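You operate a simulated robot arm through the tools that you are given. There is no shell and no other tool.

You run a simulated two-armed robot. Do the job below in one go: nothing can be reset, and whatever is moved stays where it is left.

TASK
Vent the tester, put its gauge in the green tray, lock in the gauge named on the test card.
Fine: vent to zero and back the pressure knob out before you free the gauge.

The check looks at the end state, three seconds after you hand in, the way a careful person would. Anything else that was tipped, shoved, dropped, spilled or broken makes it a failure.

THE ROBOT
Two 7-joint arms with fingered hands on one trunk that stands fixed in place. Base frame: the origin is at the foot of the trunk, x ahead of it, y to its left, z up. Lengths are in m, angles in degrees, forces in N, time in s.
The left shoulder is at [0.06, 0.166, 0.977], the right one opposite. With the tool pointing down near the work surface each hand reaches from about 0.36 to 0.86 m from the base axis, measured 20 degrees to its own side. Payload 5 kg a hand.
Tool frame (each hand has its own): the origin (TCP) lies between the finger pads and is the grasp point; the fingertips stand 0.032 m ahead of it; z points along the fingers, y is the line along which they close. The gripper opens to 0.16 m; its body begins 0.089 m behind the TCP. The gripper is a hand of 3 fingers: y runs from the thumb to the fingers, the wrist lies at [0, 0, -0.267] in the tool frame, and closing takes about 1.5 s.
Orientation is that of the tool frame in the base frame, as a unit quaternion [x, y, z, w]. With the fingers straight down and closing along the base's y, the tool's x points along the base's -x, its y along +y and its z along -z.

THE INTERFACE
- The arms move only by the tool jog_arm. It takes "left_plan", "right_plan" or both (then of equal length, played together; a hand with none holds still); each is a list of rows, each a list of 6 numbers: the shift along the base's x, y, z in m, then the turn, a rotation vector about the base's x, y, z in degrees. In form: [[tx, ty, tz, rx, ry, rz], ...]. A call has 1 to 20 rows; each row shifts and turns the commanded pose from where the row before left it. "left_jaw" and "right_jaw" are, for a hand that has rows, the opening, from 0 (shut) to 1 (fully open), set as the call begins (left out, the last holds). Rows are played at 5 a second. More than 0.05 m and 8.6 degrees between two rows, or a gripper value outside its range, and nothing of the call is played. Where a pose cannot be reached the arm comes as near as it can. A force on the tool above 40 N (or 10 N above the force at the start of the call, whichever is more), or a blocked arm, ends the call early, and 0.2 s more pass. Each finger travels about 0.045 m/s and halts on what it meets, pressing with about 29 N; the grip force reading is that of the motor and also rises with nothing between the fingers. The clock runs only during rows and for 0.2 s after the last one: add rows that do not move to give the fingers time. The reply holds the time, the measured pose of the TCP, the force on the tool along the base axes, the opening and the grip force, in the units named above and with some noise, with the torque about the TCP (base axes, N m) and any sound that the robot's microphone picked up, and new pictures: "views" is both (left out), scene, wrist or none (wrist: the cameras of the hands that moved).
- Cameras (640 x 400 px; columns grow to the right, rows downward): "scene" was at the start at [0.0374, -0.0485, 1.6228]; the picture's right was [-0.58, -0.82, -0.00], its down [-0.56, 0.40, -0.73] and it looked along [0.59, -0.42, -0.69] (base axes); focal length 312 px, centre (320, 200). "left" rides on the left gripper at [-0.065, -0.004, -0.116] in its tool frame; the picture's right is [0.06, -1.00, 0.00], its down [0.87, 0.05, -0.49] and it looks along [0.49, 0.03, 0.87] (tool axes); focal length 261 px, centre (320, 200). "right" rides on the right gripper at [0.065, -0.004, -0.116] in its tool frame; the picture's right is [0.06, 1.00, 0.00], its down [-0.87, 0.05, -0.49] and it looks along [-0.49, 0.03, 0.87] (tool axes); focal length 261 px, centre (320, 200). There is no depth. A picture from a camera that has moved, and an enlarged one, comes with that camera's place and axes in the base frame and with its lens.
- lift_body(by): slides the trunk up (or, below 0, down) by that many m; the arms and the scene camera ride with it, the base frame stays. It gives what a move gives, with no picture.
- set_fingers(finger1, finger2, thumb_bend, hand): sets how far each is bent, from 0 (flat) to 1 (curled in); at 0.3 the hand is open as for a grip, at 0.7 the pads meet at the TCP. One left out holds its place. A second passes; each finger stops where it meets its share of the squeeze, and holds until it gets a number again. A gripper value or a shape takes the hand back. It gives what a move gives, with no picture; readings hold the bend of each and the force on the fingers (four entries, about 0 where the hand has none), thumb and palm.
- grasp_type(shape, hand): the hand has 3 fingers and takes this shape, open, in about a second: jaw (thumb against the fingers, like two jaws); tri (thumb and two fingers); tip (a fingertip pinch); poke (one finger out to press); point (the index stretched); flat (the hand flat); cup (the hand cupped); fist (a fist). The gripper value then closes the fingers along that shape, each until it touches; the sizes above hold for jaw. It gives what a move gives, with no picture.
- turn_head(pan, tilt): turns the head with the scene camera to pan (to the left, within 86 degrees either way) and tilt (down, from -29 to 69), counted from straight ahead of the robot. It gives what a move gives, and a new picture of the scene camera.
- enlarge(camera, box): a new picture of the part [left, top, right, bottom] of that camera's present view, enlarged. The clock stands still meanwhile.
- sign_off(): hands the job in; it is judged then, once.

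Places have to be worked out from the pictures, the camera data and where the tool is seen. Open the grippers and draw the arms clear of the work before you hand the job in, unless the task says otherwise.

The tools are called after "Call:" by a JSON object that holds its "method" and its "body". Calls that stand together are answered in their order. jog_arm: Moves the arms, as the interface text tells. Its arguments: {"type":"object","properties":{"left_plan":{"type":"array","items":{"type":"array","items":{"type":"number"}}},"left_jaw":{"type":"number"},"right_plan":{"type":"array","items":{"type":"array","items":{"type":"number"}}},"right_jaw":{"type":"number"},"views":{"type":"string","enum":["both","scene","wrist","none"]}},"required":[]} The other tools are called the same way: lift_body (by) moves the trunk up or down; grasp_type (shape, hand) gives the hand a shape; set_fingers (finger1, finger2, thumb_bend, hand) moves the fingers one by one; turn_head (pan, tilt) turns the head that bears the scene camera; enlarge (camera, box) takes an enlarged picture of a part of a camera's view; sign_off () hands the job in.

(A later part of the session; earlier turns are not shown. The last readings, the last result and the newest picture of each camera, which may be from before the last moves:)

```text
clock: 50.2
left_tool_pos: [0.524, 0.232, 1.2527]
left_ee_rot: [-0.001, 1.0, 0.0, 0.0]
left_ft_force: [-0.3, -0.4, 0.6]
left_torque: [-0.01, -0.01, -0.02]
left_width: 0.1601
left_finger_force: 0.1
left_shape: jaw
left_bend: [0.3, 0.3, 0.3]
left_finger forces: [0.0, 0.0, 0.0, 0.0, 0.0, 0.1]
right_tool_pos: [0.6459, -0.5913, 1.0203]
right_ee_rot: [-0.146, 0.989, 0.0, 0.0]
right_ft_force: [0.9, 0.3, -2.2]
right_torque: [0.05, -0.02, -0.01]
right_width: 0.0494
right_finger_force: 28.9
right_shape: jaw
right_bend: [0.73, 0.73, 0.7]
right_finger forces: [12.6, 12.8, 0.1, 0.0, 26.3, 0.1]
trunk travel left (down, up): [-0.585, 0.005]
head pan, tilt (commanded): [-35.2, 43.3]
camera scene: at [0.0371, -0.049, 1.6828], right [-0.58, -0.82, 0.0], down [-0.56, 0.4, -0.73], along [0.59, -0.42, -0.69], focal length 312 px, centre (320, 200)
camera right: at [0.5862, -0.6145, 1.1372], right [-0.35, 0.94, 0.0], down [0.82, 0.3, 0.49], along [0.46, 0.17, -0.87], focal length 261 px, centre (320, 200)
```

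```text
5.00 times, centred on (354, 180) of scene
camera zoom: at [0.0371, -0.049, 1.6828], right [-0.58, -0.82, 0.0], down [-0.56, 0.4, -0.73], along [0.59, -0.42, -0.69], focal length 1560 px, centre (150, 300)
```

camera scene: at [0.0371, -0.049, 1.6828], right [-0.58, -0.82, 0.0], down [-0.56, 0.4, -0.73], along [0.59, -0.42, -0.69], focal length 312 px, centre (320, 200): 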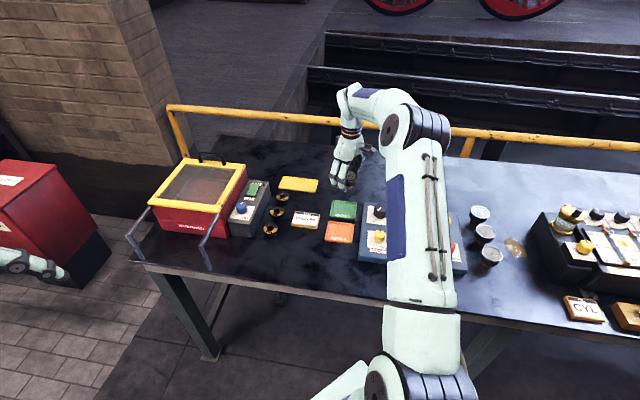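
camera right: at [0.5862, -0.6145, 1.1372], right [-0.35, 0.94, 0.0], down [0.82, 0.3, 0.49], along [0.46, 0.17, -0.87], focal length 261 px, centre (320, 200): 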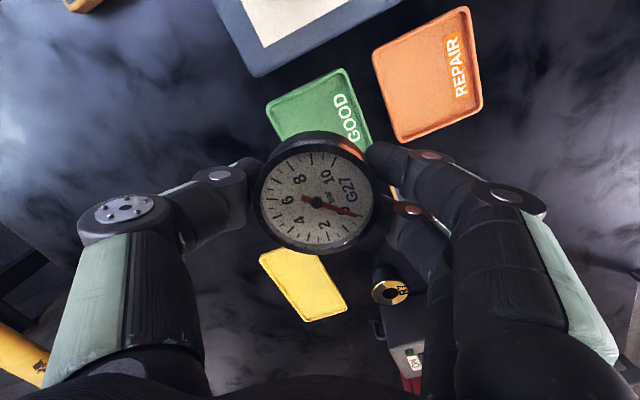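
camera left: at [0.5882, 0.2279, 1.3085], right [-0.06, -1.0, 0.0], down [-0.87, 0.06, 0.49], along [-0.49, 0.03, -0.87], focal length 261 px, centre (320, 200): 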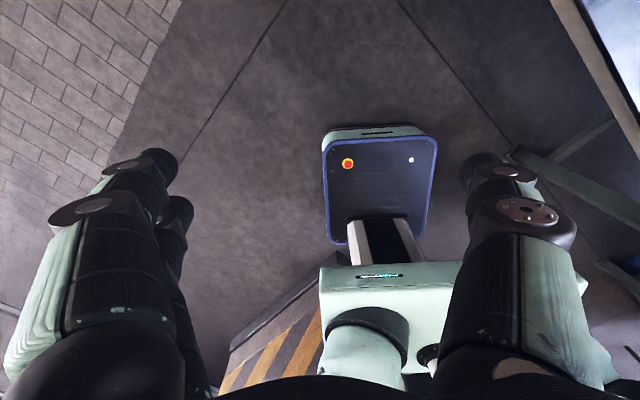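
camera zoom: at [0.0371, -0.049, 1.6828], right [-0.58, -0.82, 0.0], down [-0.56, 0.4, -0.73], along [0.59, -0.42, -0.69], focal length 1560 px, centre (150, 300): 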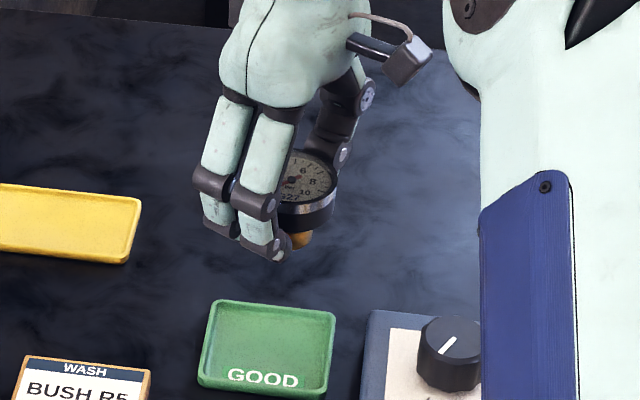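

The tray centre computes to (0.651,-0.587). I'll shift 4-5 mm and lower the gauge, the first part quickly and then carefully.

Call:
{"method": "jog_arm", "body": {"right_plan": [[0.002, 0.0025, -0.015, 0, 0, 0], [0.002, 0.0025, -0.02, 0, 0, 0], [0, 0, -0.02, 0, 0, 0], [0, 0, -0.015, 0, 0, 0], [0, 0, 0, 0, 0, 0]], "views": "both"}}

Call:
{"method": "enlarge", "body": {"camera": "scene", "box": [290, 160, 418, 240]}}

```text
clock: 51.4
left_tool_pos: [0.5245, 0.2324, 1.2523]
left_ee_rot: [0.0, 1.0, -0.001, 0.0]
left_ft_force: [-0.1, 0.1, 1.4]
left_torque: [0.0, 0.03, 0.01]
left_width: 0.1601
left_finger_force: 0.1
left_shape: jaw
left_bend: [0.3, 0.3, 0.3]
left_finger forces: [0.0, 0.0, 0.1, 0.0, 0.0, 0.1]
right_tool_pos: [0.6531, -0.5865, 0.9513]
right_ee_rot: [-0.145, 0.989, 0.0, 0.0]
right_ft_force: [0.0, 0.0, -0.8]
right_torque: [-0.01, -0.02, 0.03]
right_width: 0.0493
right_finger_force: 28.7
right_shape: jaw
right_bend: [0.73, 0.73, 0.7]
right_finger forces: [12.6, 12.7, 0.0, 0.1, 26.2, 0.0]
trunk travel left (down, up): [-0.585, 0.005]
head pan, tilt (commanded): [-35.2, 43.3]
camera scene: at [0.0375, -0.0484, 1.6828], right [-0.58, -0.82, 0.0], down [-0.56, 0.4, -0.73], along [0.59, -0.42, -0.69], focal length 312 px, centre (320, 200)
camera right: at [0.5927, -0.6104, 1.0672], right [-0.35, 0.94, 0.0], down [0.82, 0.3, 0.49], along [0.46, 0.17, -0.87], focal length 261 px, centre (320, 200)
```

scene: 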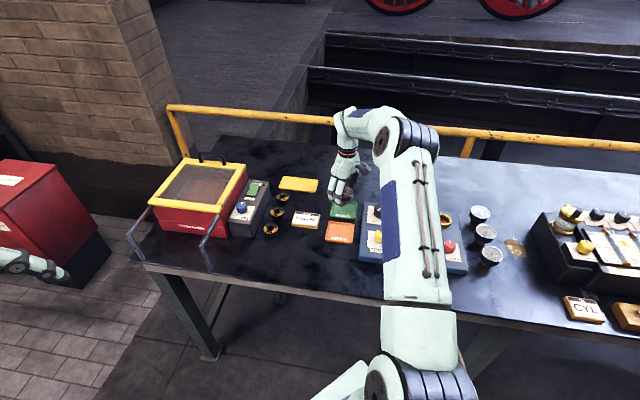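
right: 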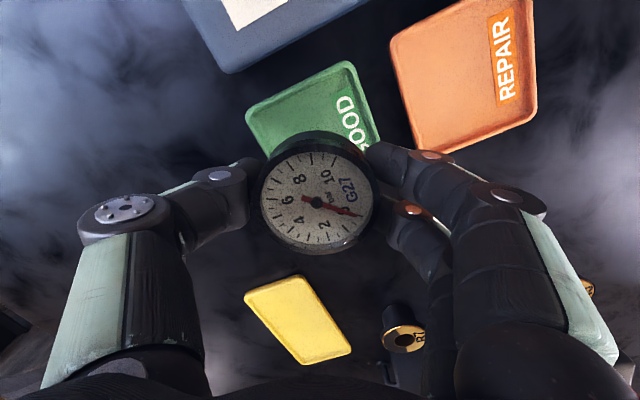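

```text
5.00 times, centred on (354, 200) of scene
camera zoom: at [0.0375, -0.0484, 1.6828], right [-0.58, -0.82, 0.0], down [-0.56, 0.4, -0.73], along [0.59, -0.42, -0.69], focal length 1560 px, centre (150, 200)
```

zoom: 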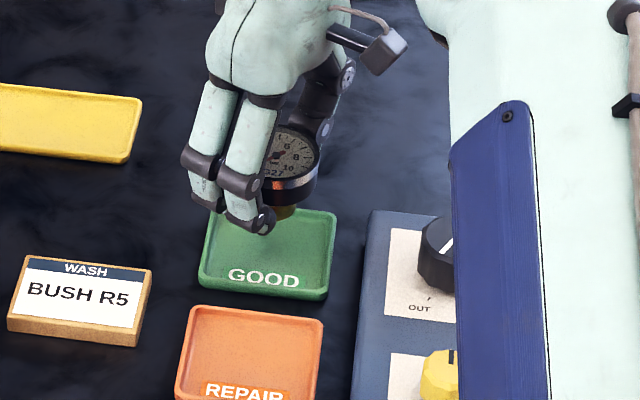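

Re-measuring corners gives tray centre ≈ (0.649,-0.589), so I shift back ~5 mm in x and lower to z≈0.930.

Call:
{"method": "jog_arm", "body": {"right_plan": [[-0.005, -0.002, -0.006, 0, 0, 0], [0, 0, -0.006, 0, 0, 0], [0, 0, -0.005, 0, 0, 0], [0, 0, -0.004, 0, 0, 0], [0, 0, 0, 0, 0, 0]], "views": "both"}}

Call:
{"method": "enlarge", "body": {"camera": "scene", "box": [310, 170, 390, 220]}}

```text
clock: 52.6
left_tool_pos: [0.5259, 0.232, 1.2535]
left_ee_rot: [-0.001, 1.0, 0.0, 0.0]
left_ft_force: [-0.4, -0.4, 0.5]
left_torque: [0.03, -0.01, 0.0]
left_width: 0.1598
left_finger_force: 0.0
left_shape: jaw
left_bend: [0.3, 0.3, 0.3]
left_finger forces: [0.1, 0.1, 0.0, 0.0, 0.1, 0.1]
right_tool_pos: [0.6482, -0.5897, 0.9307]
right_ee_rot: [-0.146, 0.989, 0.001, 0.001]
right_ft_force: [-0.1, -1.0, -1.8]
right_torque: [0.0, -0.02, -0.01]
right_width: 0.0493
right_finger_force: 28.6
right_shape: jaw
right_bend: [0.73, 0.73, 0.7]
right_finger forces: [12.6, 12.7, 0.1, 0.0, 26.2, 0.0]
trunk travel left (down, up): [-0.585, 0.005]
head pan, tilt (commanded): [-35.2, 43.3]
camera scene: at [0.0376, -0.0484, 1.6828], right [-0.58, -0.82, 0.0], down [-0.56, 0.4, -0.73], along [0.59, -0.42, -0.69], focal length 312 px, centre (320, 200)
camera right: at [0.5875, -0.6121, 1.0464], right [-0.35, 0.94, 0.0], down [0.82, 0.3, 0.49], along [0.46, 0.17, -0.87], focal length 261 px, centre (320, 200)
```

scene: 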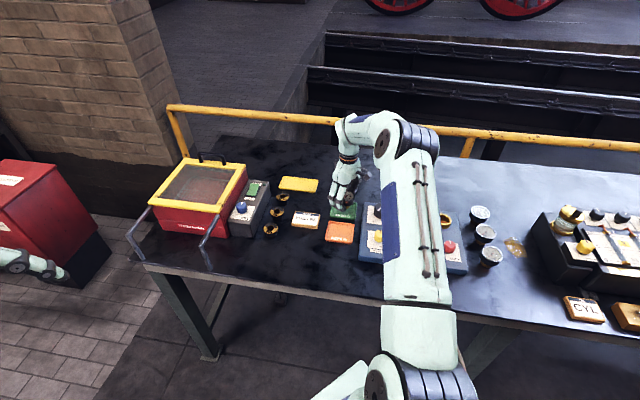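
right: 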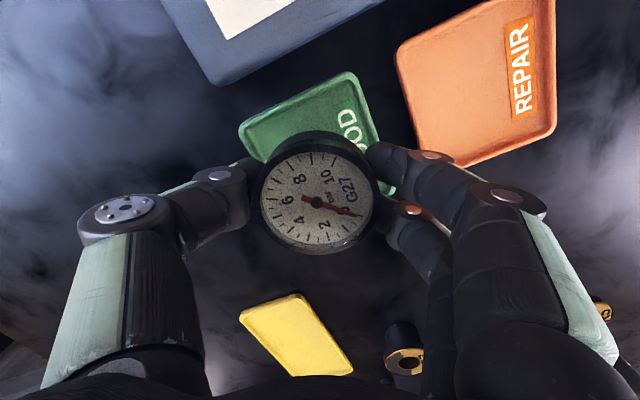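

```text
8.00 times, centred on (350, 195) of scene
camera zoom: at [0.0376, -0.0484, 1.6828], right [-0.58, -0.82, 0.0], down [-0.56, 0.4, -0.73], along [0.59, -0.42, -0.69], focal length 2497 px, centre (80, 240)
```

zoom: 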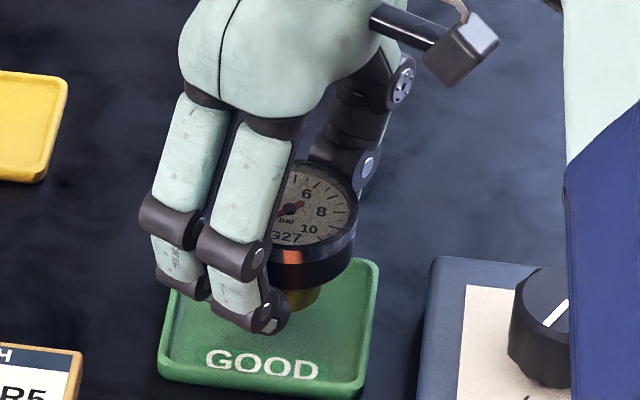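

The gauge stem is just over the tray floor. Lowering in small steps and checking the force.

Call:
{"method": "jog_arm", "body": {"right_plan": [[0, 0, -0.002, 0, 0, 0], [0, 0, -0.002, 0, 0, 0], [0, 0, -0.002, 0, 0, 0], [0, 0, -0.001, 0, 0, 0]], "views": "none"}}

```text
clock: 53.6
left_tool_pos: [0.5245, 0.2319, 1.2524]
left_ee_rot: [0.0, 1.0, 0.0, 0.0]
left_ft_force: [1.3, -0.3, -0.1]
left_torque: [0.0, 0.02, 0.01]
left_width: 0.16
left_finger_force: 0.0
left_shape: jaw
left_bend: [0.3, 0.3, 0.3]
left_finger forces: [0.1, 0.0, 0.1, 0.1, 0.0, 0.1]
right_tool_pos: [0.648, -0.5887, 0.9235]
right_ee_rot: [-0.145, 0.989, 0.0, 0.0]
right_ft_force: [-1.7, 0.0, -2.1]
right_torque: [0.01, 0.06, 0.03]
right_width: 0.049
right_finger_force: 29.2
right_shape: jaw
right_bend: [0.73, 0.73, 0.7]
right_finger forces: [12.7, 12.7, 0.0, 0.1, 26.1, 0.0]
trunk travel left (down, up): [-0.585, 0.005]
head pan, tilt (commanded): [-35.2, 43.3]
```

No contact yet (force still about -2 N, the gauge's weight). Lower another 4 mm.

Call:
{"method": "jog_arm", "body": {"right_plan": [[0, 0, -0.001, 0, 0, 0], [0, 0, -0.001, 0, 0, 0], [0, 0, -0.001, 0, 0, 0], [0, 0, -0.001, 0, 0, 0]], "views": "wrist"}}

Call:
{"method": "enlarge", "body": {"camera": "scene", "box": [310, 170, 390, 220]}}

```text
clock: 54.6
left_tool_pos: [0.5249, 0.2311, 1.2525]
left_ee_rot: [0.0, 1.0, 0.001, 0.0]
left_ft_force: [1.3, -0.3, -0.9]
left_torque: [-0.01, 0.03, 0.04]
left_width: 0.1599
left_finger_force: 0.0
left_shape: jaw
left_bend: [0.3, 0.3, 0.3]
left_finger forces: [0.0, 0.0, 0.0, 0.0, 0.1, 0.0]
right_tool_pos: [0.6478, -0.5888, 0.9201]
right_ee_rot: [-0.145, 0.989, -0.001, 0.0]
right_ft_force: [-0.3, 0.0, -1.1]
right_torque: [0.02, 0.02, 0.01]
right_width: 0.0491
right_finger_force: 28.7
right_shape: jaw
right_bend: [0.73, 0.73, 0.7]
right_finger forces: [12.7, 12.7, 0.1, 0.0, 26.2, 0.0]
trunk travel left (down, up): [-0.585, 0.005]
head pan, tilt (commanded): [-35.2, 43.3]
camera right: at [0.5873, -0.612, 1.0364], right [-0.35, 0.94, 0.0], down [0.82, 0.3, 0.49], along [0.46, 0.17, -0.87], focal length 261 px, centre (320, 200)
```

right: 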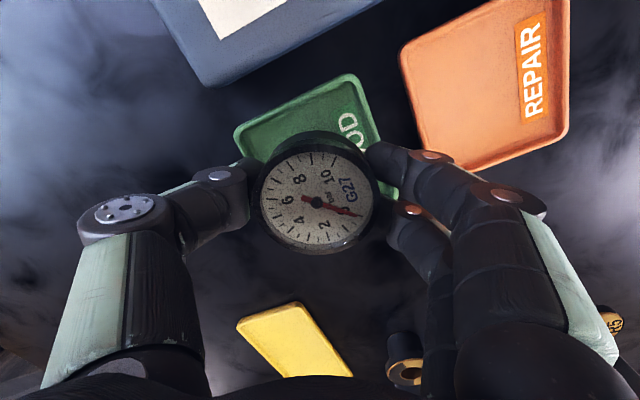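

```text
8.00 times, centred on (350, 195) of scene
camera zoom: at [0.0377, -0.0485, 1.6827], right [-0.58, -0.82, 0.0], down [-0.56, 0.4, -0.73], along [0.59, -0.42, -0.69], focal length 2497 px, centre (80, 240)
```

zoom: 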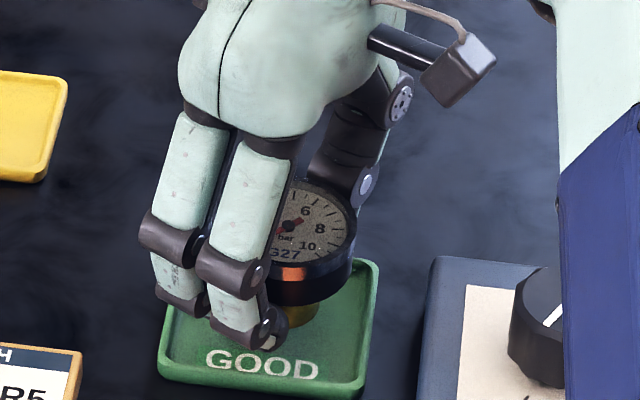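

Almost down, still no contact. Another 4 mm.

Call:
{"method": "jog_arm", "body": {"right_plan": [[0, 0, -0.001, 0, 0, 0], [0, 0, -0.001, 0, 0, 0], [0, 0, -0.001, 0, 0, 0], [0, 0, -0.001, 0, 0, 0]], "views": "none"}}

```text
clock: 55.6
left_tool_pos: [0.5245, 0.2321, 1.2527]
left_ee_rot: [0.0, 1.0, 0.0, 0.0]
left_ft_force: [0.9, -0.4, -0.3]
left_torque: [-0.03, 0.0, -0.03]
left_width: 0.1602
left_finger_force: 0.0
left_shape: jaw
left_bend: [0.3, 0.3, 0.3]
left_finger forces: [0.0, 0.0, 0.0, 0.1, 0.0, 0.1]
right_tool_pos: [0.6471, -0.5888, 0.9167]
right_ee_rot: [-0.145, 0.989, 0.0, 0.0]
right_ft_force: [-0.1, -0.1, -0.8]
right_torque: [0.01, -0.01, -0.02]
right_width: 0.0493
right_finger_force: 28.6
right_shape: jaw
right_bend: [0.73, 0.73, 0.7]
right_finger forces: [12.7, 12.7, 0.0, 0.0, 26.1, 0.0]
trunk travel left (down, up): [-0.585, 0.005]
head pan, tilt (commanded): [-35.2, 43.3]
```

Continue gently, 4 mm more.

Call:
{"method": "jog_arm", "body": {"right_plan": [[0, 0, -0.001, 0, 0, 0], [0, 0, -0.001, 0, 0, 0], [0, 0, -0.001, 0, 0, 0], [0, 0, -0.001, 0, 0, 0]], "views": "none"}}

Call:
{"method": "enlarge", "body": {"camera": "scene", "box": [310, 170, 390, 220]}}

```text
clock: 56.6
left_tool_pos: [0.5243, 0.2324, 1.2519]
left_ee_rot: [0.0, 1.0, 0.0, 0.0]
left_ft_force: [-1.2, -0.5, 0.7]
left_torque: [0.03, 0.01, 0.0]
left_width: 0.1599
left_finger_force: 0.0
left_shape: jaw
left_bend: [0.3, 0.3, 0.3]
left_finger forces: [0.0, 0.1, 0.1, 0.1, 0.0, 0.0]
right_tool_pos: [0.6474, -0.5883, 0.9119]
right_ee_rot: [-0.145, 0.989, 0.0, 0.0]
right_ft_force: [0.2, 0.2, -1.9]
right_torque: [0.02, 0.03, -0.02]
right_width: 0.0494
right_finger_force: 29.5
right_shape: jaw
right_bend: [0.73, 0.73, 0.7]
right_finger forces: [12.7, 12.7, 0.0, 0.0, 26.1, 0.0]
trunk travel left (down, up): [-0.585, 0.005]
head pan, tilt (commanded): [-35.2, 43.3]
```

```text
8.00 times, centred on (350, 195) of scene
camera zoom: at [0.0377, -0.0485, 1.6828], right [-0.58, -0.82, 0.0], down [-0.56, 0.4, -0.73], along [0.59, -0.42, -0.69], focal length 2497 px, centre (80, 240)
```

zoom: 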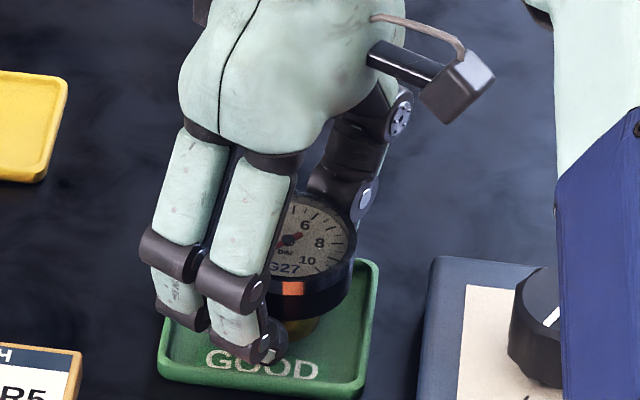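

The gauge looks ~6 mm toward the tester side of the tray centre. I'll shift (+0.003,+0.004) while lifted and keep lowering by millimetres.

Call:
{"method": "jog_arm", "body": {"right_plan": [[0.0015, 0.002, 0.001, 0, 0, 0], [0.0015, 0.002, 0, 0, 0, 0], [0, 0, -0.001, 0, 0, 0], [0, 0, -0.001, 0, 0, 0], [0, 0, -0.001, 0, 0, 0]], "views": "none"}}

Call:
{"method": "jog_arm", "body": {"right_plan": [[0, 0, -0.001, 0, 0, 0], [0, 0, -0.001, 0, 0, 0]], "views": "none"}}

Call:
{"method": "enlarge", "body": {"camera": "scene", "box": [310, 170, 390, 220]}}

```text
clock: 57.8
left_tool_pos: [0.5247, 0.2316, 1.2525]
left_ee_rot: [0.001, 1.0, 0.0, 0.0]
left_ft_force: [-0.8, 0.7, -0.2]
left_torque: [0.03, 0.0, -0.02]
left_width: 0.1599
left_finger_force: 0.0
left_shape: jaw
left_bend: [0.3, 0.3, 0.3]
left_finger forces: [0.0, 0.0, 0.0, 0.1, 0.0, 0.0]
right_tool_pos: [0.6513, -0.5849, 0.9102]
right_ee_rot: [-0.147, 0.989, 0.0, -0.001]
right_ft_force: [-0.1, -0.3, -2.0]
right_torque: [-0.02, -0.02, 0.01]
right_width: 0.0492
right_finger_force: 29.0
right_shape: jaw
right_bend: [0.73, 0.73, 0.7]
right_finger forces: [12.7, 12.6, 0.0, 0.0, 26.1, 0.1]
trunk travel left (down, up): [-0.585, 0.005]
head pan, tilt (commanded): [-35.2, 43.3]
```

```text
clock: 58.4
left_tool_pos: [0.5252, 0.2308, 1.2531]
left_ee_rot: [-0.001, 1.0, 0.0, 0.0]
left_ft_force: [0.1, -0.7, 1.1]
left_torque: [0.0, 0.0, 0.01]
left_width: 0.1595
left_finger_force: 0.1
left_shape: jaw
left_bend: [0.3, 0.3, 0.3]
left_finger forces: [0.1, 0.0, 0.1, 0.0, 0.0, 0.1]
right_tool_pos: [0.6501, -0.5844, 0.909]
right_ee_rot: [-0.146, 0.989, -0.001, 0.0]
right_ft_force: [0.2, 0.2, -2.0]
right_torque: [0.03, -0.03, 0.03]
right_width: 0.0494
right_finger_force: 29.1
right_shape: jaw
right_bend: [0.73, 0.73, 0.7]
right_finger forces: [12.7, 12.7, 0.0, 0.0, 26.2, 0.0]
trunk travel left (down, up): [-0.585, 0.005]
head pan, tilt (commanded): [-35.2, 43.3]
```

```text
8.00 times, centred on (350, 195) of scene
camera zoom: at [0.0377, -0.0485, 1.6827], right [-0.58, -0.82, 0.0], down [-0.56, 0.4, -0.73], along [0.59, -0.42, -0.69], focal length 2497 px, centre (80, 240)
```

zoom: 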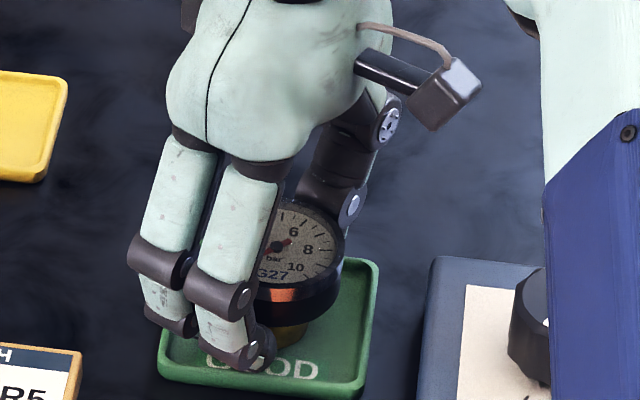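

Still hanging free. Lower 3 mm more.

Call:
{"method": "jog_arm", "body": {"right_plan": [[0, 0, -0.001, 0, 0, 0], [0, 0, -0.001, 0, 0, 0], [0, 0, -0.001, 0, 0, 0], [0, 0, 0, 0, 0, 0]], "views": "wrist"}}

Call:
{"method": "enlarge", "body": {"camera": "scene", "box": [310, 170, 390, 220]}}

```text
clock: 59.4
left_tool_pos: [0.5254, 0.2319, 1.2529]
left_ee_rot: [0.0, 1.0, 0.0, -0.001]
left_ft_force: [-0.2, -1.4, 0.3]
left_torque: [-0.02, 0.01, 0.01]
left_width: 0.1596
left_finger_force: 0.0
left_shape: jaw
left_bend: [0.3, 0.3, 0.3]
left_finger forces: [0.0, 0.0, 0.0, 0.0, 0.0, 0.1]
right_tool_pos: [0.6505, -0.5831, 0.9076]
right_ee_rot: [-0.145, 0.989, -0.001, 0.001]
right_ft_force: [-0.5, 0.7, 4.9]
right_torque: [-0.13, -0.03, -0.03]
right_width: 0.0493
right_finger_force: 28.7
right_shape: jaw
right_bend: [0.73, 0.73, 0.7]
right_finger forces: [13.1, 13.2, 0.0, 0.0, 27.5, 0.1]
trunk travel left (down, up): [-0.585, 0.005]
head pan, tilt (commanded): [-35.2, 43.3]
camera right: at [0.5899, -0.6075, 1.0228], right [-0.35, 0.94, 0.0], down [0.82, 0.3, 0.49], along [0.46, 0.17, -0.87], focal length 261 px, centre (320, 200)
```

right: 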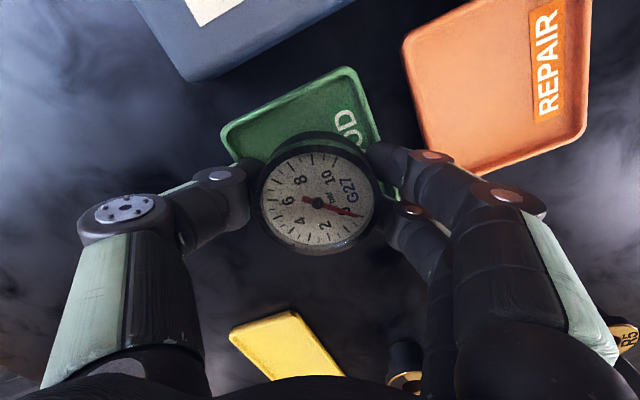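

```text
8.00 times, centred on (350, 195) of scene
camera zoom: at [0.0371, -0.0479, 1.6829], right [-0.58, -0.82, 0.0], down [-0.56, 0.4, -0.73], along [0.59, -0.42, -0.69], focal length 2497 px, centre (80, 240)
```

zoom: 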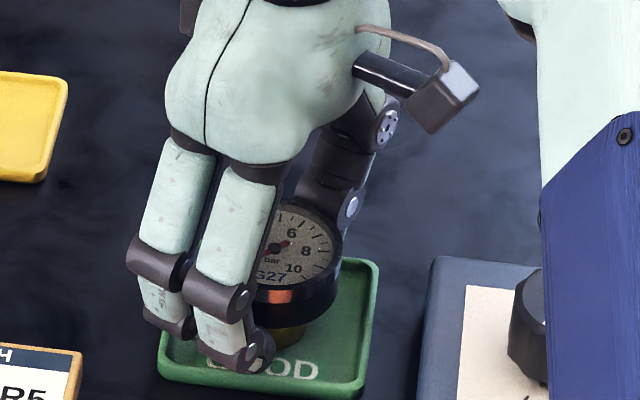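

Contact at +5 N. To be sure it is the stem on the tray floor and not the thumb on the rim, I'll zoom in tight.

Call:
{"method": "enlarge", "body": {"camera": "scene", "box": [326, 190, 366, 215]}}

Call:
{"method": "enlarge", "body": {"camera": "right", "box": [200, 60, 400, 185]}}

```text
16.00 times, centred on (346, 202) of scene
camera zoom: at [0.0371, -0.0479, 1.6829], right [-0.58, -0.82, 0.0], down [-0.56, 0.4, -0.73], along [0.59, -0.42, -0.69], focal length 4993 px, centre (-96, 160)
```

zoom: 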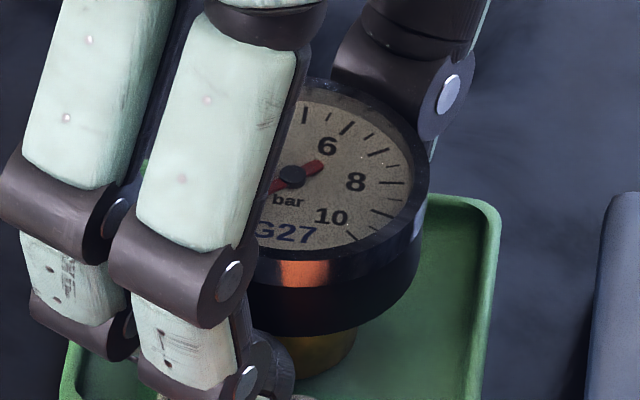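

```text
3.20 times, centred on (300, 122) of right
camera zoom: at [0.5899, -0.6075, 1.0228], right [-0.35, 0.94, 0.0], down [0.82, 0.3, 0.49], along [0.46, 0.17, -0.87], focal length 834 px, centre (384, 448)
```

zoom: 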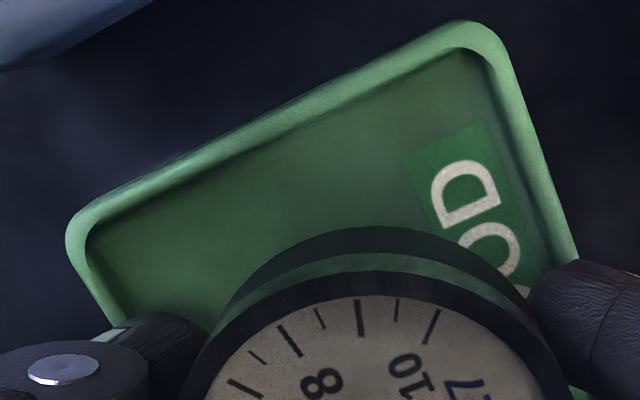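

Geometry puts the stem bottom at z≈0.865, i.e. on the tray floor, and the contact moment fits the stem edge. I'll unload by 1.5 mm, then open the fingers gently and look.

Call:
{"method": "jog_arm", "body": {"right_plan": [[0, 0, 0.0012, 0, 0, 0], [0, 0, 0, 0, 0, 0]], "views": "none"}}

Call:
{"method": "jog_arm", "body": {"right_plan": [[0, 0, 0, 0, 0, 0], [0, 0, 0, 0, 0, 0], [0, 0, 0, 0, 0, 0], [0, 0, 0, 0, 0, 0], [0, 0, 0, 0, 0, 0]], "right_jaw": 0.6, "views": "both"}}

Call:
{"method": "enlarge", "body": {"camera": "scene", "box": [310, 170, 390, 220]}}

```text
clock: 60.0
left_tool_pos: [0.5249, 0.2319, 1.2531]
left_ee_rot: [0.0, 1.0, 0.0, 0.0]
left_ft_force: [-0.2, -0.6, -0.5]
left_torque: [0.02, 0.0, -0.01]
left_width: 0.1596
left_finger_force: 0.1
left_shape: jaw
left_bend: [0.3, 0.3, 0.3]
left_finger forces: [0.1, 0.0, 0.0, 0.1, 0.0, 0.0]
right_tool_pos: [0.6504, -0.5844, 0.9061]
right_ee_rot: [-0.146, 0.989, 0.001, 0.0]
right_ft_force: [-0.5, 0.7, 2.0]
right_torque: [-0.05, 0.02, 0.02]
right_width: 0.0494
right_finger_force: 29.0
right_shape: jaw
right_bend: [0.73, 0.73, 0.7]
right_finger forces: [13.3, 13.4, 0.0, 0.0, 27.3, 0.0]
trunk travel left (down, up): [-0.585, 0.005]
head pan, tilt (commanded): [-35.2, 43.3]
```

```text
clock: 61.2
left_tool_pos: [0.5258, 0.2321, 1.2525]
left_ee_rot: [0.0, 1.0, -0.001, 0.001]
left_ft_force: [0.0, 0.4, 0.4]
left_torque: [0.01, 0.03, 0.01]
left_width: 0.1598
left_finger_force: 0.0
left_shape: jaw
left_bend: [0.3, 0.3, 0.3]
left_finger forces: [0.0, 0.1, 0.0, 0.0, 0.0, 0.1]
right_tool_pos: [0.6498, -0.5843, 0.907]
right_ee_rot: [-0.146, 0.989, -0.001, 0.001]
right_ft_force: [-0.1, 0.0, 0.5]
right_torque: [0.0, 0.02, -0.02]
right_width: 0.0954
right_finger_force: 0.0
right_shape: jaw
right_bend: [0.71, 0.71, 0.7]
right_finger forces: [0.1, 0.0, 0.0, 0.0, 0.0, 0.0]
trunk travel left (down, up): [-0.585, 0.005]
head pan, tilt (commanded): [-35.2, 43.3]
camera scene: at [0.0375, -0.0484, 1.6828], right [-0.58, -0.82, 0.0], down [-0.56, 0.4, -0.73], along [0.59, -0.42, -0.69], focal length 312 px, centre (320, 200)
camera right: at [0.5902, -0.608, 1.0232], right [-0.35, 0.94, 0.0], down [0.82, 0.3, 0.49], along [0.46, 0.17, -0.87], focal length 261 px, centre (320, 200)
```

scene: 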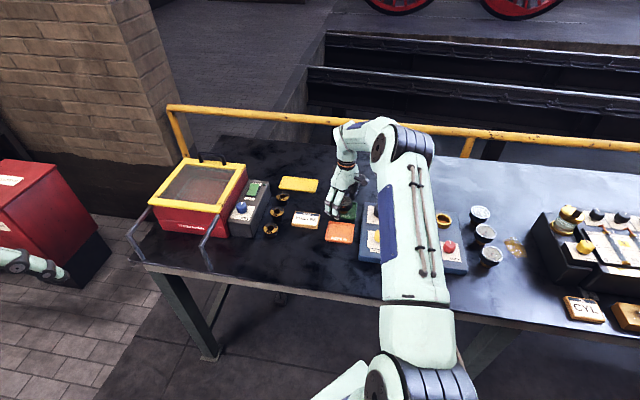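
right: 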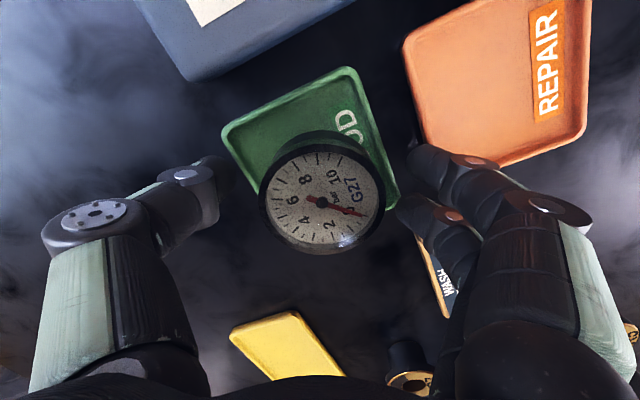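

```text
8.00 times, centred on (350, 195) of scene
camera zoom: at [0.0375, -0.0484, 1.6828], right [-0.58, -0.82, 0.0], down [-0.56, 0.4, -0.73], along [0.59, -0.42, -0.69], focal length 2497 px, centre (80, 240)
```

zoom: 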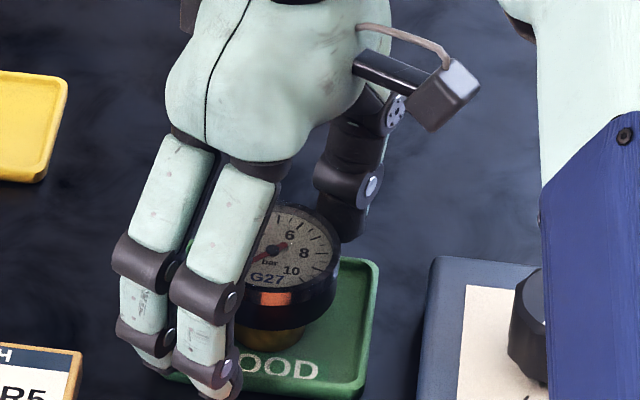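

G27 stands upright in the green tray, fingers clear of it. Now lift straight up.

Call:
{"method": "jog_arm", "body": {"right_plan": [[0, 0, 0.01, 0, 0, 0], [0, 0, 0.02, 0, 0, 0], [0, 0, 0.03, 0, 0, 0], [0, 0, 0.03, 0, 0, 0], [0, 0, 0.02, 0, 0, 0], [0, 0, 0, 0, 0, 0]], "views": "both"}}

Call:
{"method": "enlarge", "body": {"camera": "scene", "box": [290, 160, 418, 240]}}

```text
clock: 62.6
left_tool_pos: [0.5253, 0.2317, 1.2536]
left_ee_rot: [0.0, 1.0, 0.0, 0.0]
left_ft_force: [0.6, 0.3, 0.1]
left_torque: [0.01, 0.01, 0.0]
left_width: 0.1601
left_finger_force: 0.0
left_shape: jaw
left_bend: [0.3, 0.3, 0.3]
left_finger forces: [0.0, 0.1, 0.0, 0.0, 0.0, 0.1]
right_tool_pos: [0.6507, -0.586, 1.0197]
right_ee_rot: [-0.145, 0.989, 0.0, 0.0]
right_ft_force: [0.6, -0.1, 0.0]
right_torque: [0.02, 0.04, 0.01]
right_width: 0.0955
right_finger_force: 0.1
right_shape: jaw
right_bend: [0.71, 0.71, 0.7]
right_finger forces: [0.1, 0.0, 0.0, 0.1, 0.1, 0.0]
trunk travel left (down, up): [-0.585, 0.005]
head pan, tilt (commanded): [-35.2, 43.3]
camera scene: at [0.0376, -0.0485, 1.6828], right [-0.58, -0.82, 0.0], down [-0.56, 0.4, -0.73], along [0.59, -0.42, -0.69], focal length 312 px, centre (320, 200)
camera right: at [0.5898, -0.6078, 1.1354], right [-0.35, 0.94, 0.0], down [0.82, 0.3, 0.49], along [0.46, 0.17, -0.87], focal length 261 px, centre (320, 200)
```

scene: 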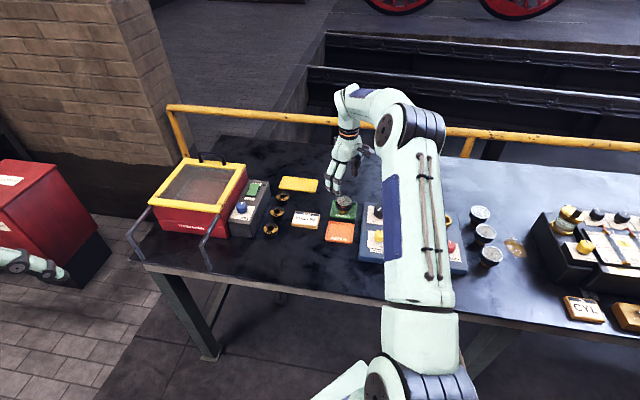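
right: 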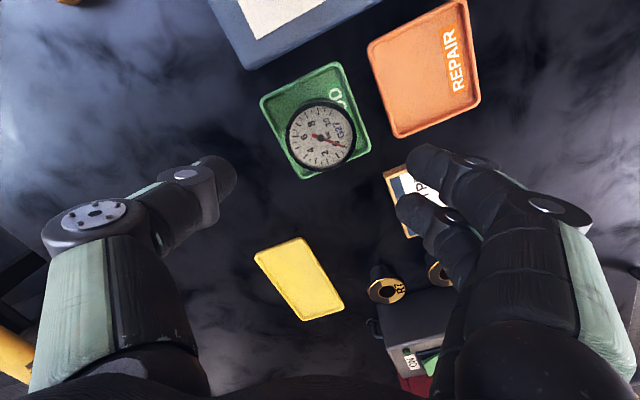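

```text
5.00 times, centred on (354, 200) of scene
camera zoom: at [0.0376, -0.0485, 1.6828], right [-0.58, -0.82, 0.0], down [-0.56, 0.4, -0.73], along [0.59, -0.42, -0.69], focal length 1560 px, centre (150, 200)
```

zoom: 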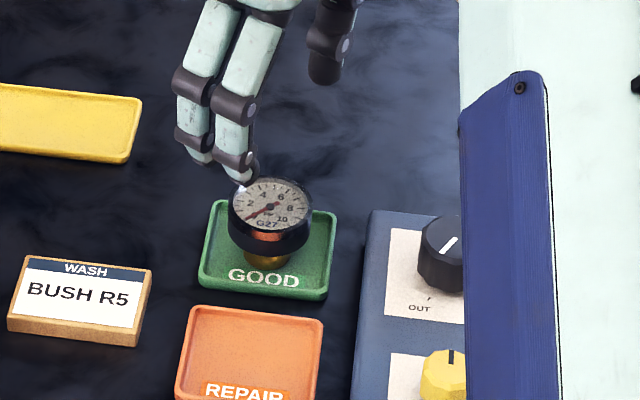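

G27 is standing in the green tray, undisturbed. Next I travel high over the tester to the spare G56 (≈0.208,-0.808), with the hand at ψ≈+9°.

Call:
{"method": "jog_arm", "body": {"right_plan": [[-0.0316, -0.0159, 0.001, 0, 0, -0.55], [-0.0316, -0.0159, 0.001, 0, 0, -0.55], [-0.0316, -0.0159, 0.001, 0, 0, -0.55], [-0.0316, -0.0159, 0.001, 0, 0, -0.55], [-0.0316, -0.0159, 0.001, 0, 0, -0.55], [-0.0316, -0.0159, 0.001, 0, 0, -0.55], [-0.0316, -0.0159, 0.001, 0, 0, -0.55], [-0.0316, -0.0159, 0.001, 0, 0, -0.55], [-0.0316, -0.0159, 0.001, 0, 0, -0.55], [-0.0316, -0.0159, 0.001, 0, 0, -0.55], [-0.0316, -0.0159, 0.001, 0, 0, -0.55], [-0.0316, -0.0159, 0.001, 0, 0, -0.55], [-0.0316, -0.0159, 0.001, 0, 0, -0.55], [-0.0316, -0.0159, 0.001, 0, 0, -0.55], [0, 0, 0, 0, 0, 0]], "views": "both"}}

Call:
{"method": "enlarge", "body": {"camera": "right", "box": [200, 60, 440, 210]}}

```text
clock: 65.8
left_tool_pos: [0.5257, 0.2339, 1.2516]
left_ee_rot: [0.0, 1.0, 0.0, 0.0]
left_ft_force: [1.2, -0.2, -0.1]
left_torque: [-0.04, 0.03, 0.01]
left_width: 0.1602
left_finger_force: 0.0
left_shape: jaw
left_bend: [0.3, 0.3, 0.3]
left_finger forces: [0.1, 0.1, 0.0, 0.0, 0.0, 0.0]
right_tool_pos: [0.2075, -0.8045, 1.0313]
right_ee_rot: [-0.079, 0.997, 0.0, -0.001]
right_ft_force: [0.0, -0.3, 0.6]
right_torque: [-0.04, 0.02, -0.02]
right_width: 0.0958
right_finger_force: 0.0
right_shape: jaw
right_bend: [0.71, 0.71, 0.7]
right_finger forces: [0.0, 0.0, 0.0, 0.0, 0.0, 0.1]
trunk travel left (down, up): [-0.585, 0.005]
head pan, tilt (commanded): [-35.2, 43.3]
camera scene: at [0.039, -0.0476, 1.6828], right [-0.58, -0.82, 0.0], down [-0.56, 0.39, -0.73], along [0.59, -0.42, -0.69], focal length 312 px, centre (320, 200)
camera right: at [0.1452, -0.8197, 1.1474], right [-0.22, 0.98, 0.0], down [0.85, 0.19, 0.49], along [0.48, 0.11, -0.87], focal length 261 px, centre (320, 200)
```

scene: 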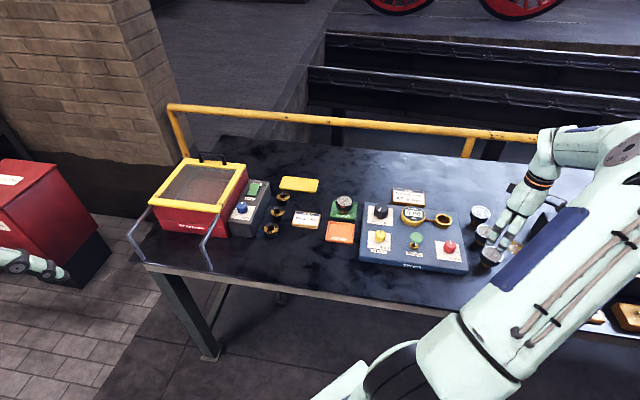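
right: 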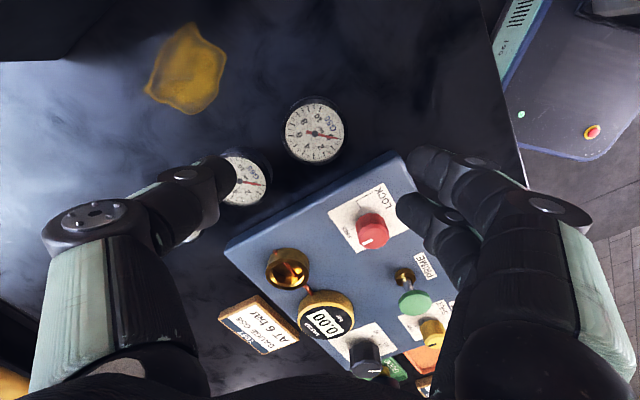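

```text
2.67 times, centred on (320, 135) of right
camera zoom: at [0.1452, -0.8197, 1.1474], right [-0.22, 0.98, 0.0], down [0.85, 0.19, 0.49], along [0.48, 0.11, -0.87], focal length 695 px, centre (320, 373)
```

zoom: 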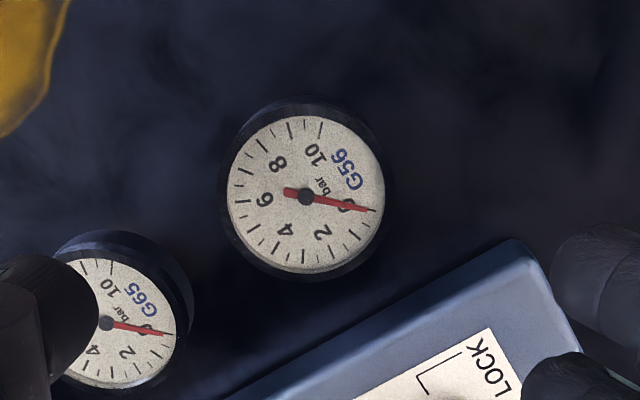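

G56 confirmed at ≈(0.207,-0.810); G65 is 0.09 m behind and the tester corner ≈(0.214,-0.728). With ψ≈14° and an 0.08 m opening, both thumb and fingers clear neighbours by >1 cm. I'll adjust and descend partway.

Call:
{"method": "jog_arm", "body": {"right_plan": [[0, -0.0027, 0, 0, 0, 2.5], [0, -0.0026, 0, 0, 0, 2.5], [0, 0, -0.02, 0, 0, 0], [0, 0, -0.02, 0, 0, 0], [0, 0, -0.02, 0, 0, 0], [0, 0, -0.01, 0, 0, 0], [0, 0, 0, 0, 0, 0]], "right_jaw": 0.5, "views": "wrist"}}

Call:
{"method": "enlarge", "body": {"camera": "right", "box": [200, 90, 440, 240]}}

```text
clock: 67.4
left_tool_pos: [0.5248, 0.2315, 1.2527]
left_ee_rot: [0.0, 1.0, 0.0, 0.0]
left_ft_force: [-0.6, 0.7, 0.3]
left_torque: [-0.01, 0.01, 0.02]
left_width: 0.16
left_finger_force: 0.0
left_shape: jaw
left_bend: [0.3, 0.3, 0.3]
left_finger forces: [0.0, 0.1, 0.1, 0.0, 0.0, 0.0]
right_tool_pos: [0.2083, -0.8121, 0.9615]
right_ee_rot: [-0.122, 0.993, -0.001, 0.0]
right_ft_force: [0.0, 0.2, -0.7]
right_torque: [0.0, 0.0, 0.04]
right_width: 0.0806
right_finger_force: 0.0
right_shape: jaw
right_bend: [0.72, 0.72, 0.7]
right_finger forces: [0.0, 0.1, 0.1, 0.0, 0.1, 0.0]
trunk travel left (down, up): [-0.585, 0.005]
head pan, tilt (commanded): [-35.2, 43.3]
camera right: at [0.1457, -0.832, 1.0767], right [-0.3, 0.95, 0.0], down [0.83, 0.26, 0.49], along [0.47, 0.15, -0.87], focal length 261 px, centre (320, 200)
```

right: 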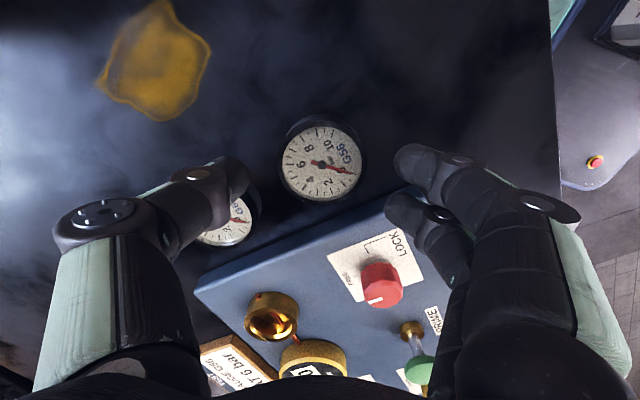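

```text
2.67 times, centred on (320, 165) of right
camera zoom: at [0.1457, -0.832, 1.0767], right [-0.3, 0.95, 0.0], down [0.83, 0.26, 0.49], along [0.47, 0.15, -0.87], focal length 695 px, centre (320, 293)
```

zoom: 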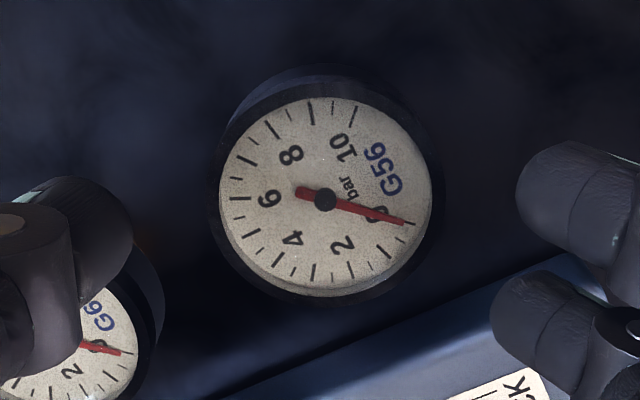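

G56's hub is within ~2 mm of the axis, and the fingers will pass ~15 mm outside the tester edge. Descend to the bezel.

Call:
{"method": "jog_arm", "body": {"right_plan": [[0.0015, 0.0015, -0.015, 0, 0, 0], [0, 0, -0.015, 0, 0, 0], [0, 0, -0.012, 0, 0, 0], [0, 0, -0.008, 0, 0, 0], [0, 0, 0, 0, 0, 0]], "views": "both"}}

Call:
{"method": "enlarge", "body": {"camera": "right", "box": [200, 110, 440, 260]}}

```text
clock: 68.6
left_tool_pos: [0.5248, 0.2306, 1.2527]
left_ee_rot: [0.0, 1.0, 0.0, 0.0]
left_ft_force: [-1.1, 0.2, 0.8]
left_torque: [-0.03, -0.03, -0.01]
left_width: 0.1598
left_finger_force: 0.2
left_shape: jaw
left_bend: [0.3, 0.3, 0.3]
left_finger forces: [0.0, 0.0, 0.0, 0.1, 0.1, 0.0]
right_tool_pos: [0.2099, -0.8092, 0.9119]
right_ee_rot: [-0.122, 0.992, 0.0, 0.0]
right_ft_force: [-0.7, 0.1, -0.2]
right_torque: [-0.02, -0.02, -0.01]
right_width: 0.0807
right_finger_force: 0.0
right_shape: jaw
right_bend: [0.72, 0.72, 0.7]
right_finger forces: [0.0, 0.0, 0.0, 0.1, 0.0, 0.0]
trunk travel left (down, up): [-0.585, 0.005]
head pan, tilt (commanded): [-35.2, 43.3]
camera scene: at [0.0374, -0.0484, 1.6828], right [-0.58, -0.82, 0.0], down [-0.56, 0.4, -0.73], along [0.59, -0.42, -0.69], focal length 312 px, centre (320, 200)
camera right: at [0.1476, -0.8297, 1.0286], right [-0.3, 0.95, 0.0], down [0.83, 0.26, 0.49], along [0.47, 0.15, -0.87], focal length 261 px, centre (320, 200)
```

scene: 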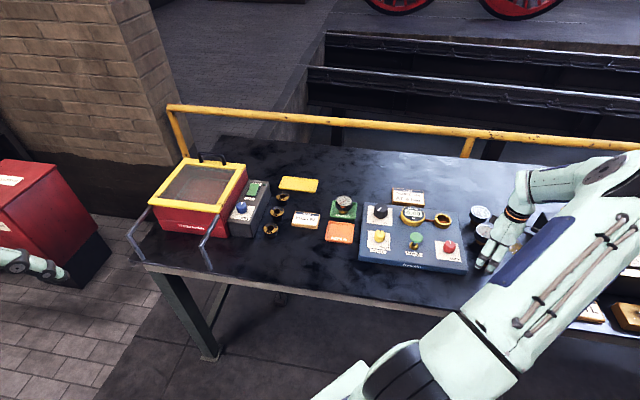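
right: 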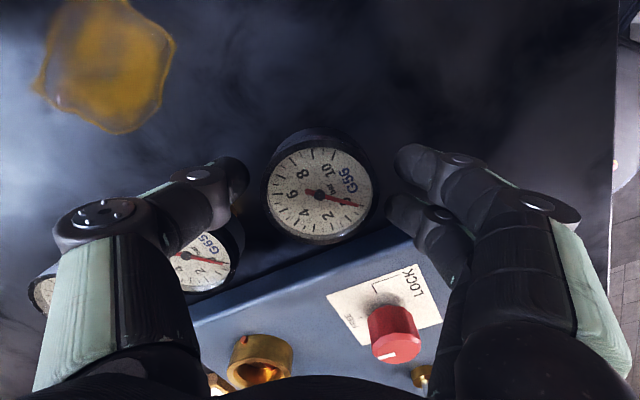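

```text
2.67 times, centred on (320, 185) of right
camera zoom: at [0.1476, -0.8297, 1.0286], right [-0.3, 0.95, 0.0], down [0.83, 0.26, 0.49], along [0.47, 0.15, -0.87], focal length 695 px, centre (320, 240)
```

zoom: 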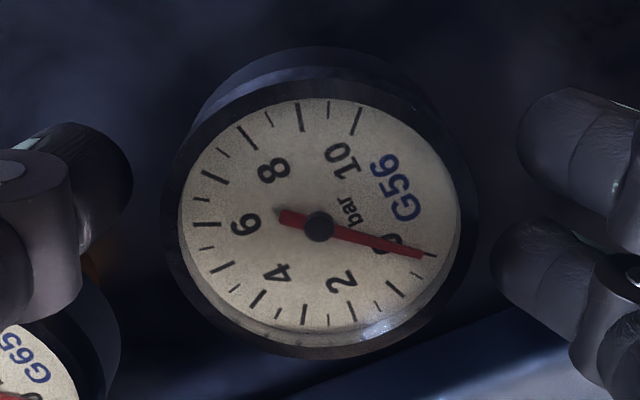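

The hub is centred and fingers straddle the bezel with clear gaps to G65 and the tester. Closing on G56.

Call:
{"method": "jog_arm", "body": {"right_plan": [[0, 0, 0, 0, 0, 0], [0, 0, 0, 0, 0, 0], [0, 0, 0, 0, 0, 0], [0, 0, 0, 0, 0, 0], [0, 0, 0, 0, 0, 0]], "right_jaw": 0.0, "views": "wrist"}}

```text
clock: 69.8
left_tool_pos: [0.5253, 0.2307, 1.2537]
left_ee_rot: [0.0, 1.0, 0.0, 0.001]
left_ft_force: [0.6, -0.2, -0.3]
left_torque: [-0.01, 0.02, 0.02]
left_width: 0.1603
left_finger_force: 0.0
left_shape: jaw
left_bend: [0.3, 0.3, 0.3]
left_finger forces: [0.0, 0.0, 0.1, 0.1, 0.1, 0.0]
right_tool_pos: [0.209, -0.8092, 0.912]
right_ee_rot: [-0.123, 0.992, 0.0, 0.0]
right_ft_force: [0.5, 0.3, 0.4]
right_torque: [-0.01, 0.0, -0.02]
right_width: 0.0501
right_finger_force: 28.9
right_shape: jaw
right_bend: [0.73, 0.73, 0.7]
right_finger forces: [12.9, 13.1, 0.1, 0.0, 26.2, 0.1]
trunk travel left (down, up): [-0.585, 0.005]
head pan, tilt (commanded): [-35.2, 43.3]
camera right: at [0.1477, -0.8298, 1.0286], right [-0.3, 0.95, 0.0], down [0.83, 0.26, 0.49], along [0.47, 0.15, -0.87], focal length 261 px, centre (320, 200)
```

right: 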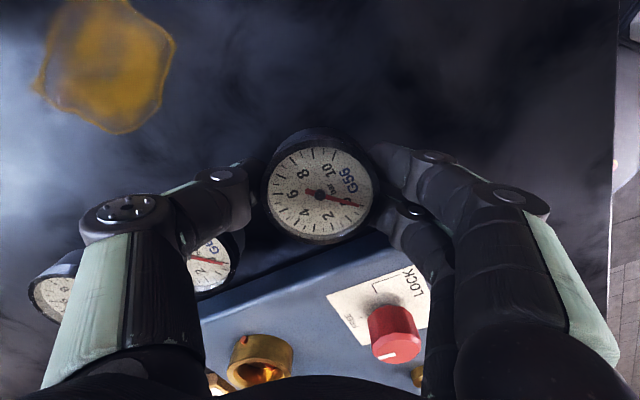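

G56 is gripped (29 N). Lifting straight up clear of the neighbours.

Call:
{"method": "jog_arm", "body": {"right_plan": [[0, 0, 0.01, 0, 0, 0], [0, 0, 0.02, 0, 0, 0], [0, 0, 0.03, 0, 0, 0], [0, 0, 0.03, 0, 0, 0], [0, 0, 0.025, 0, 0, 0], [0, 0, 0, 0, 0, 0]], "views": "both"}}

Call:
{"method": "enlarge", "body": {"camera": "right", "box": [220, 160, 380, 260]}}

```text
clock: 71.2
left_tool_pos: [0.5248, 0.2309, 1.2523]
left_ee_rot: [0.0, 1.0, 0.001, 0.0]
left_ft_force: [0.6, -0.7, -0.2]
left_torque: [0.01, 0.01, 0.01]
left_width: 0.1602
left_finger_force: 0.0
left_shape: jaw
left_bend: [0.3, 0.3, 0.3]
left_finger forces: [0.1, 0.0, 0.0, 0.0, 0.0, 0.0]
right_tool_pos: [0.2088, -0.8113, 1.0256]
right_ee_rot: [-0.123, 0.992, 0.001, 0.0]
right_ft_force: [-0.6, -0.2, -1.8]
right_torque: [0.03, -0.04, 0.0]
right_width: 0.05
right_finger_force: 29.1
right_shape: jaw
right_bend: [0.73, 0.73, 0.7]
right_finger forces: [13.1, 13.2, 0.0, 0.0, 26.3, 0.0]
trunk travel left (down, up): [-0.585, 0.005]
head pan, tilt (commanded): [-35.2, 43.3]
camera scene: at [0.0378, -0.0491, 1.6827], right [-0.58, -0.82, 0.0], down [-0.56, 0.4, -0.73], along [0.59, -0.42, -0.69], focal length 312 px, centre (320, 200)
camera right: at [0.1476, -0.831, 1.1422], right [-0.3, 0.95, 0.0], down [0.83, 0.26, 0.49], along [0.47, 0.15, -0.87], focal length 261 px, centre (320, 200)
```

scene: 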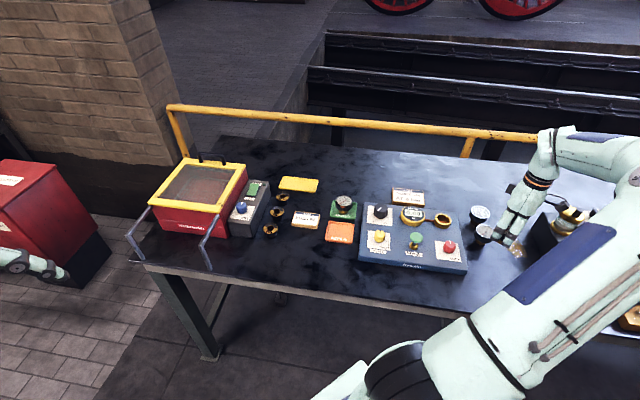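
right: 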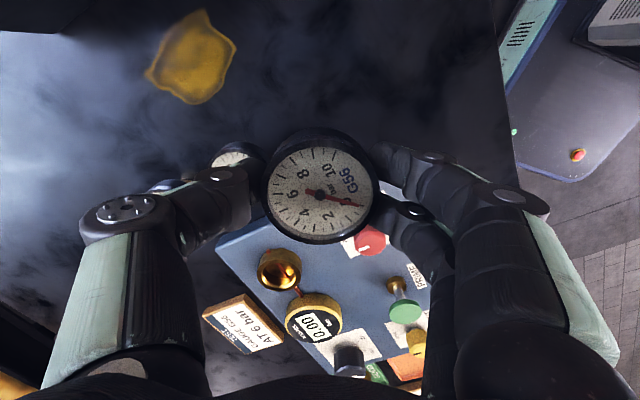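

```text
4.00 times, centred on (300, 210) of right
camera zoom: at [0.1476, -0.831, 1.1422], right [-0.3, 0.95, 0.0], down [0.83, 0.26, 0.49], along [0.47, 0.15, -0.87], focal length 1043 px, centre (400, 160)
```

zoom: 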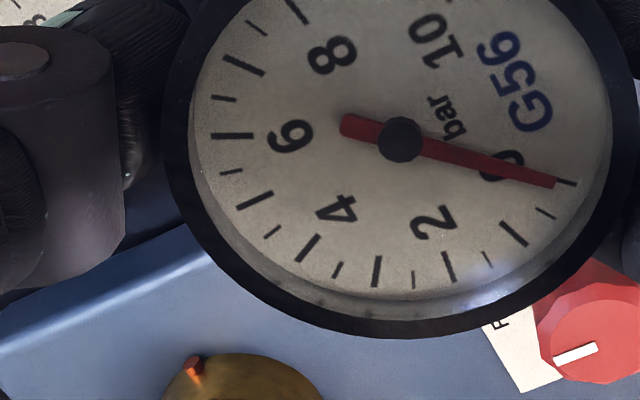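

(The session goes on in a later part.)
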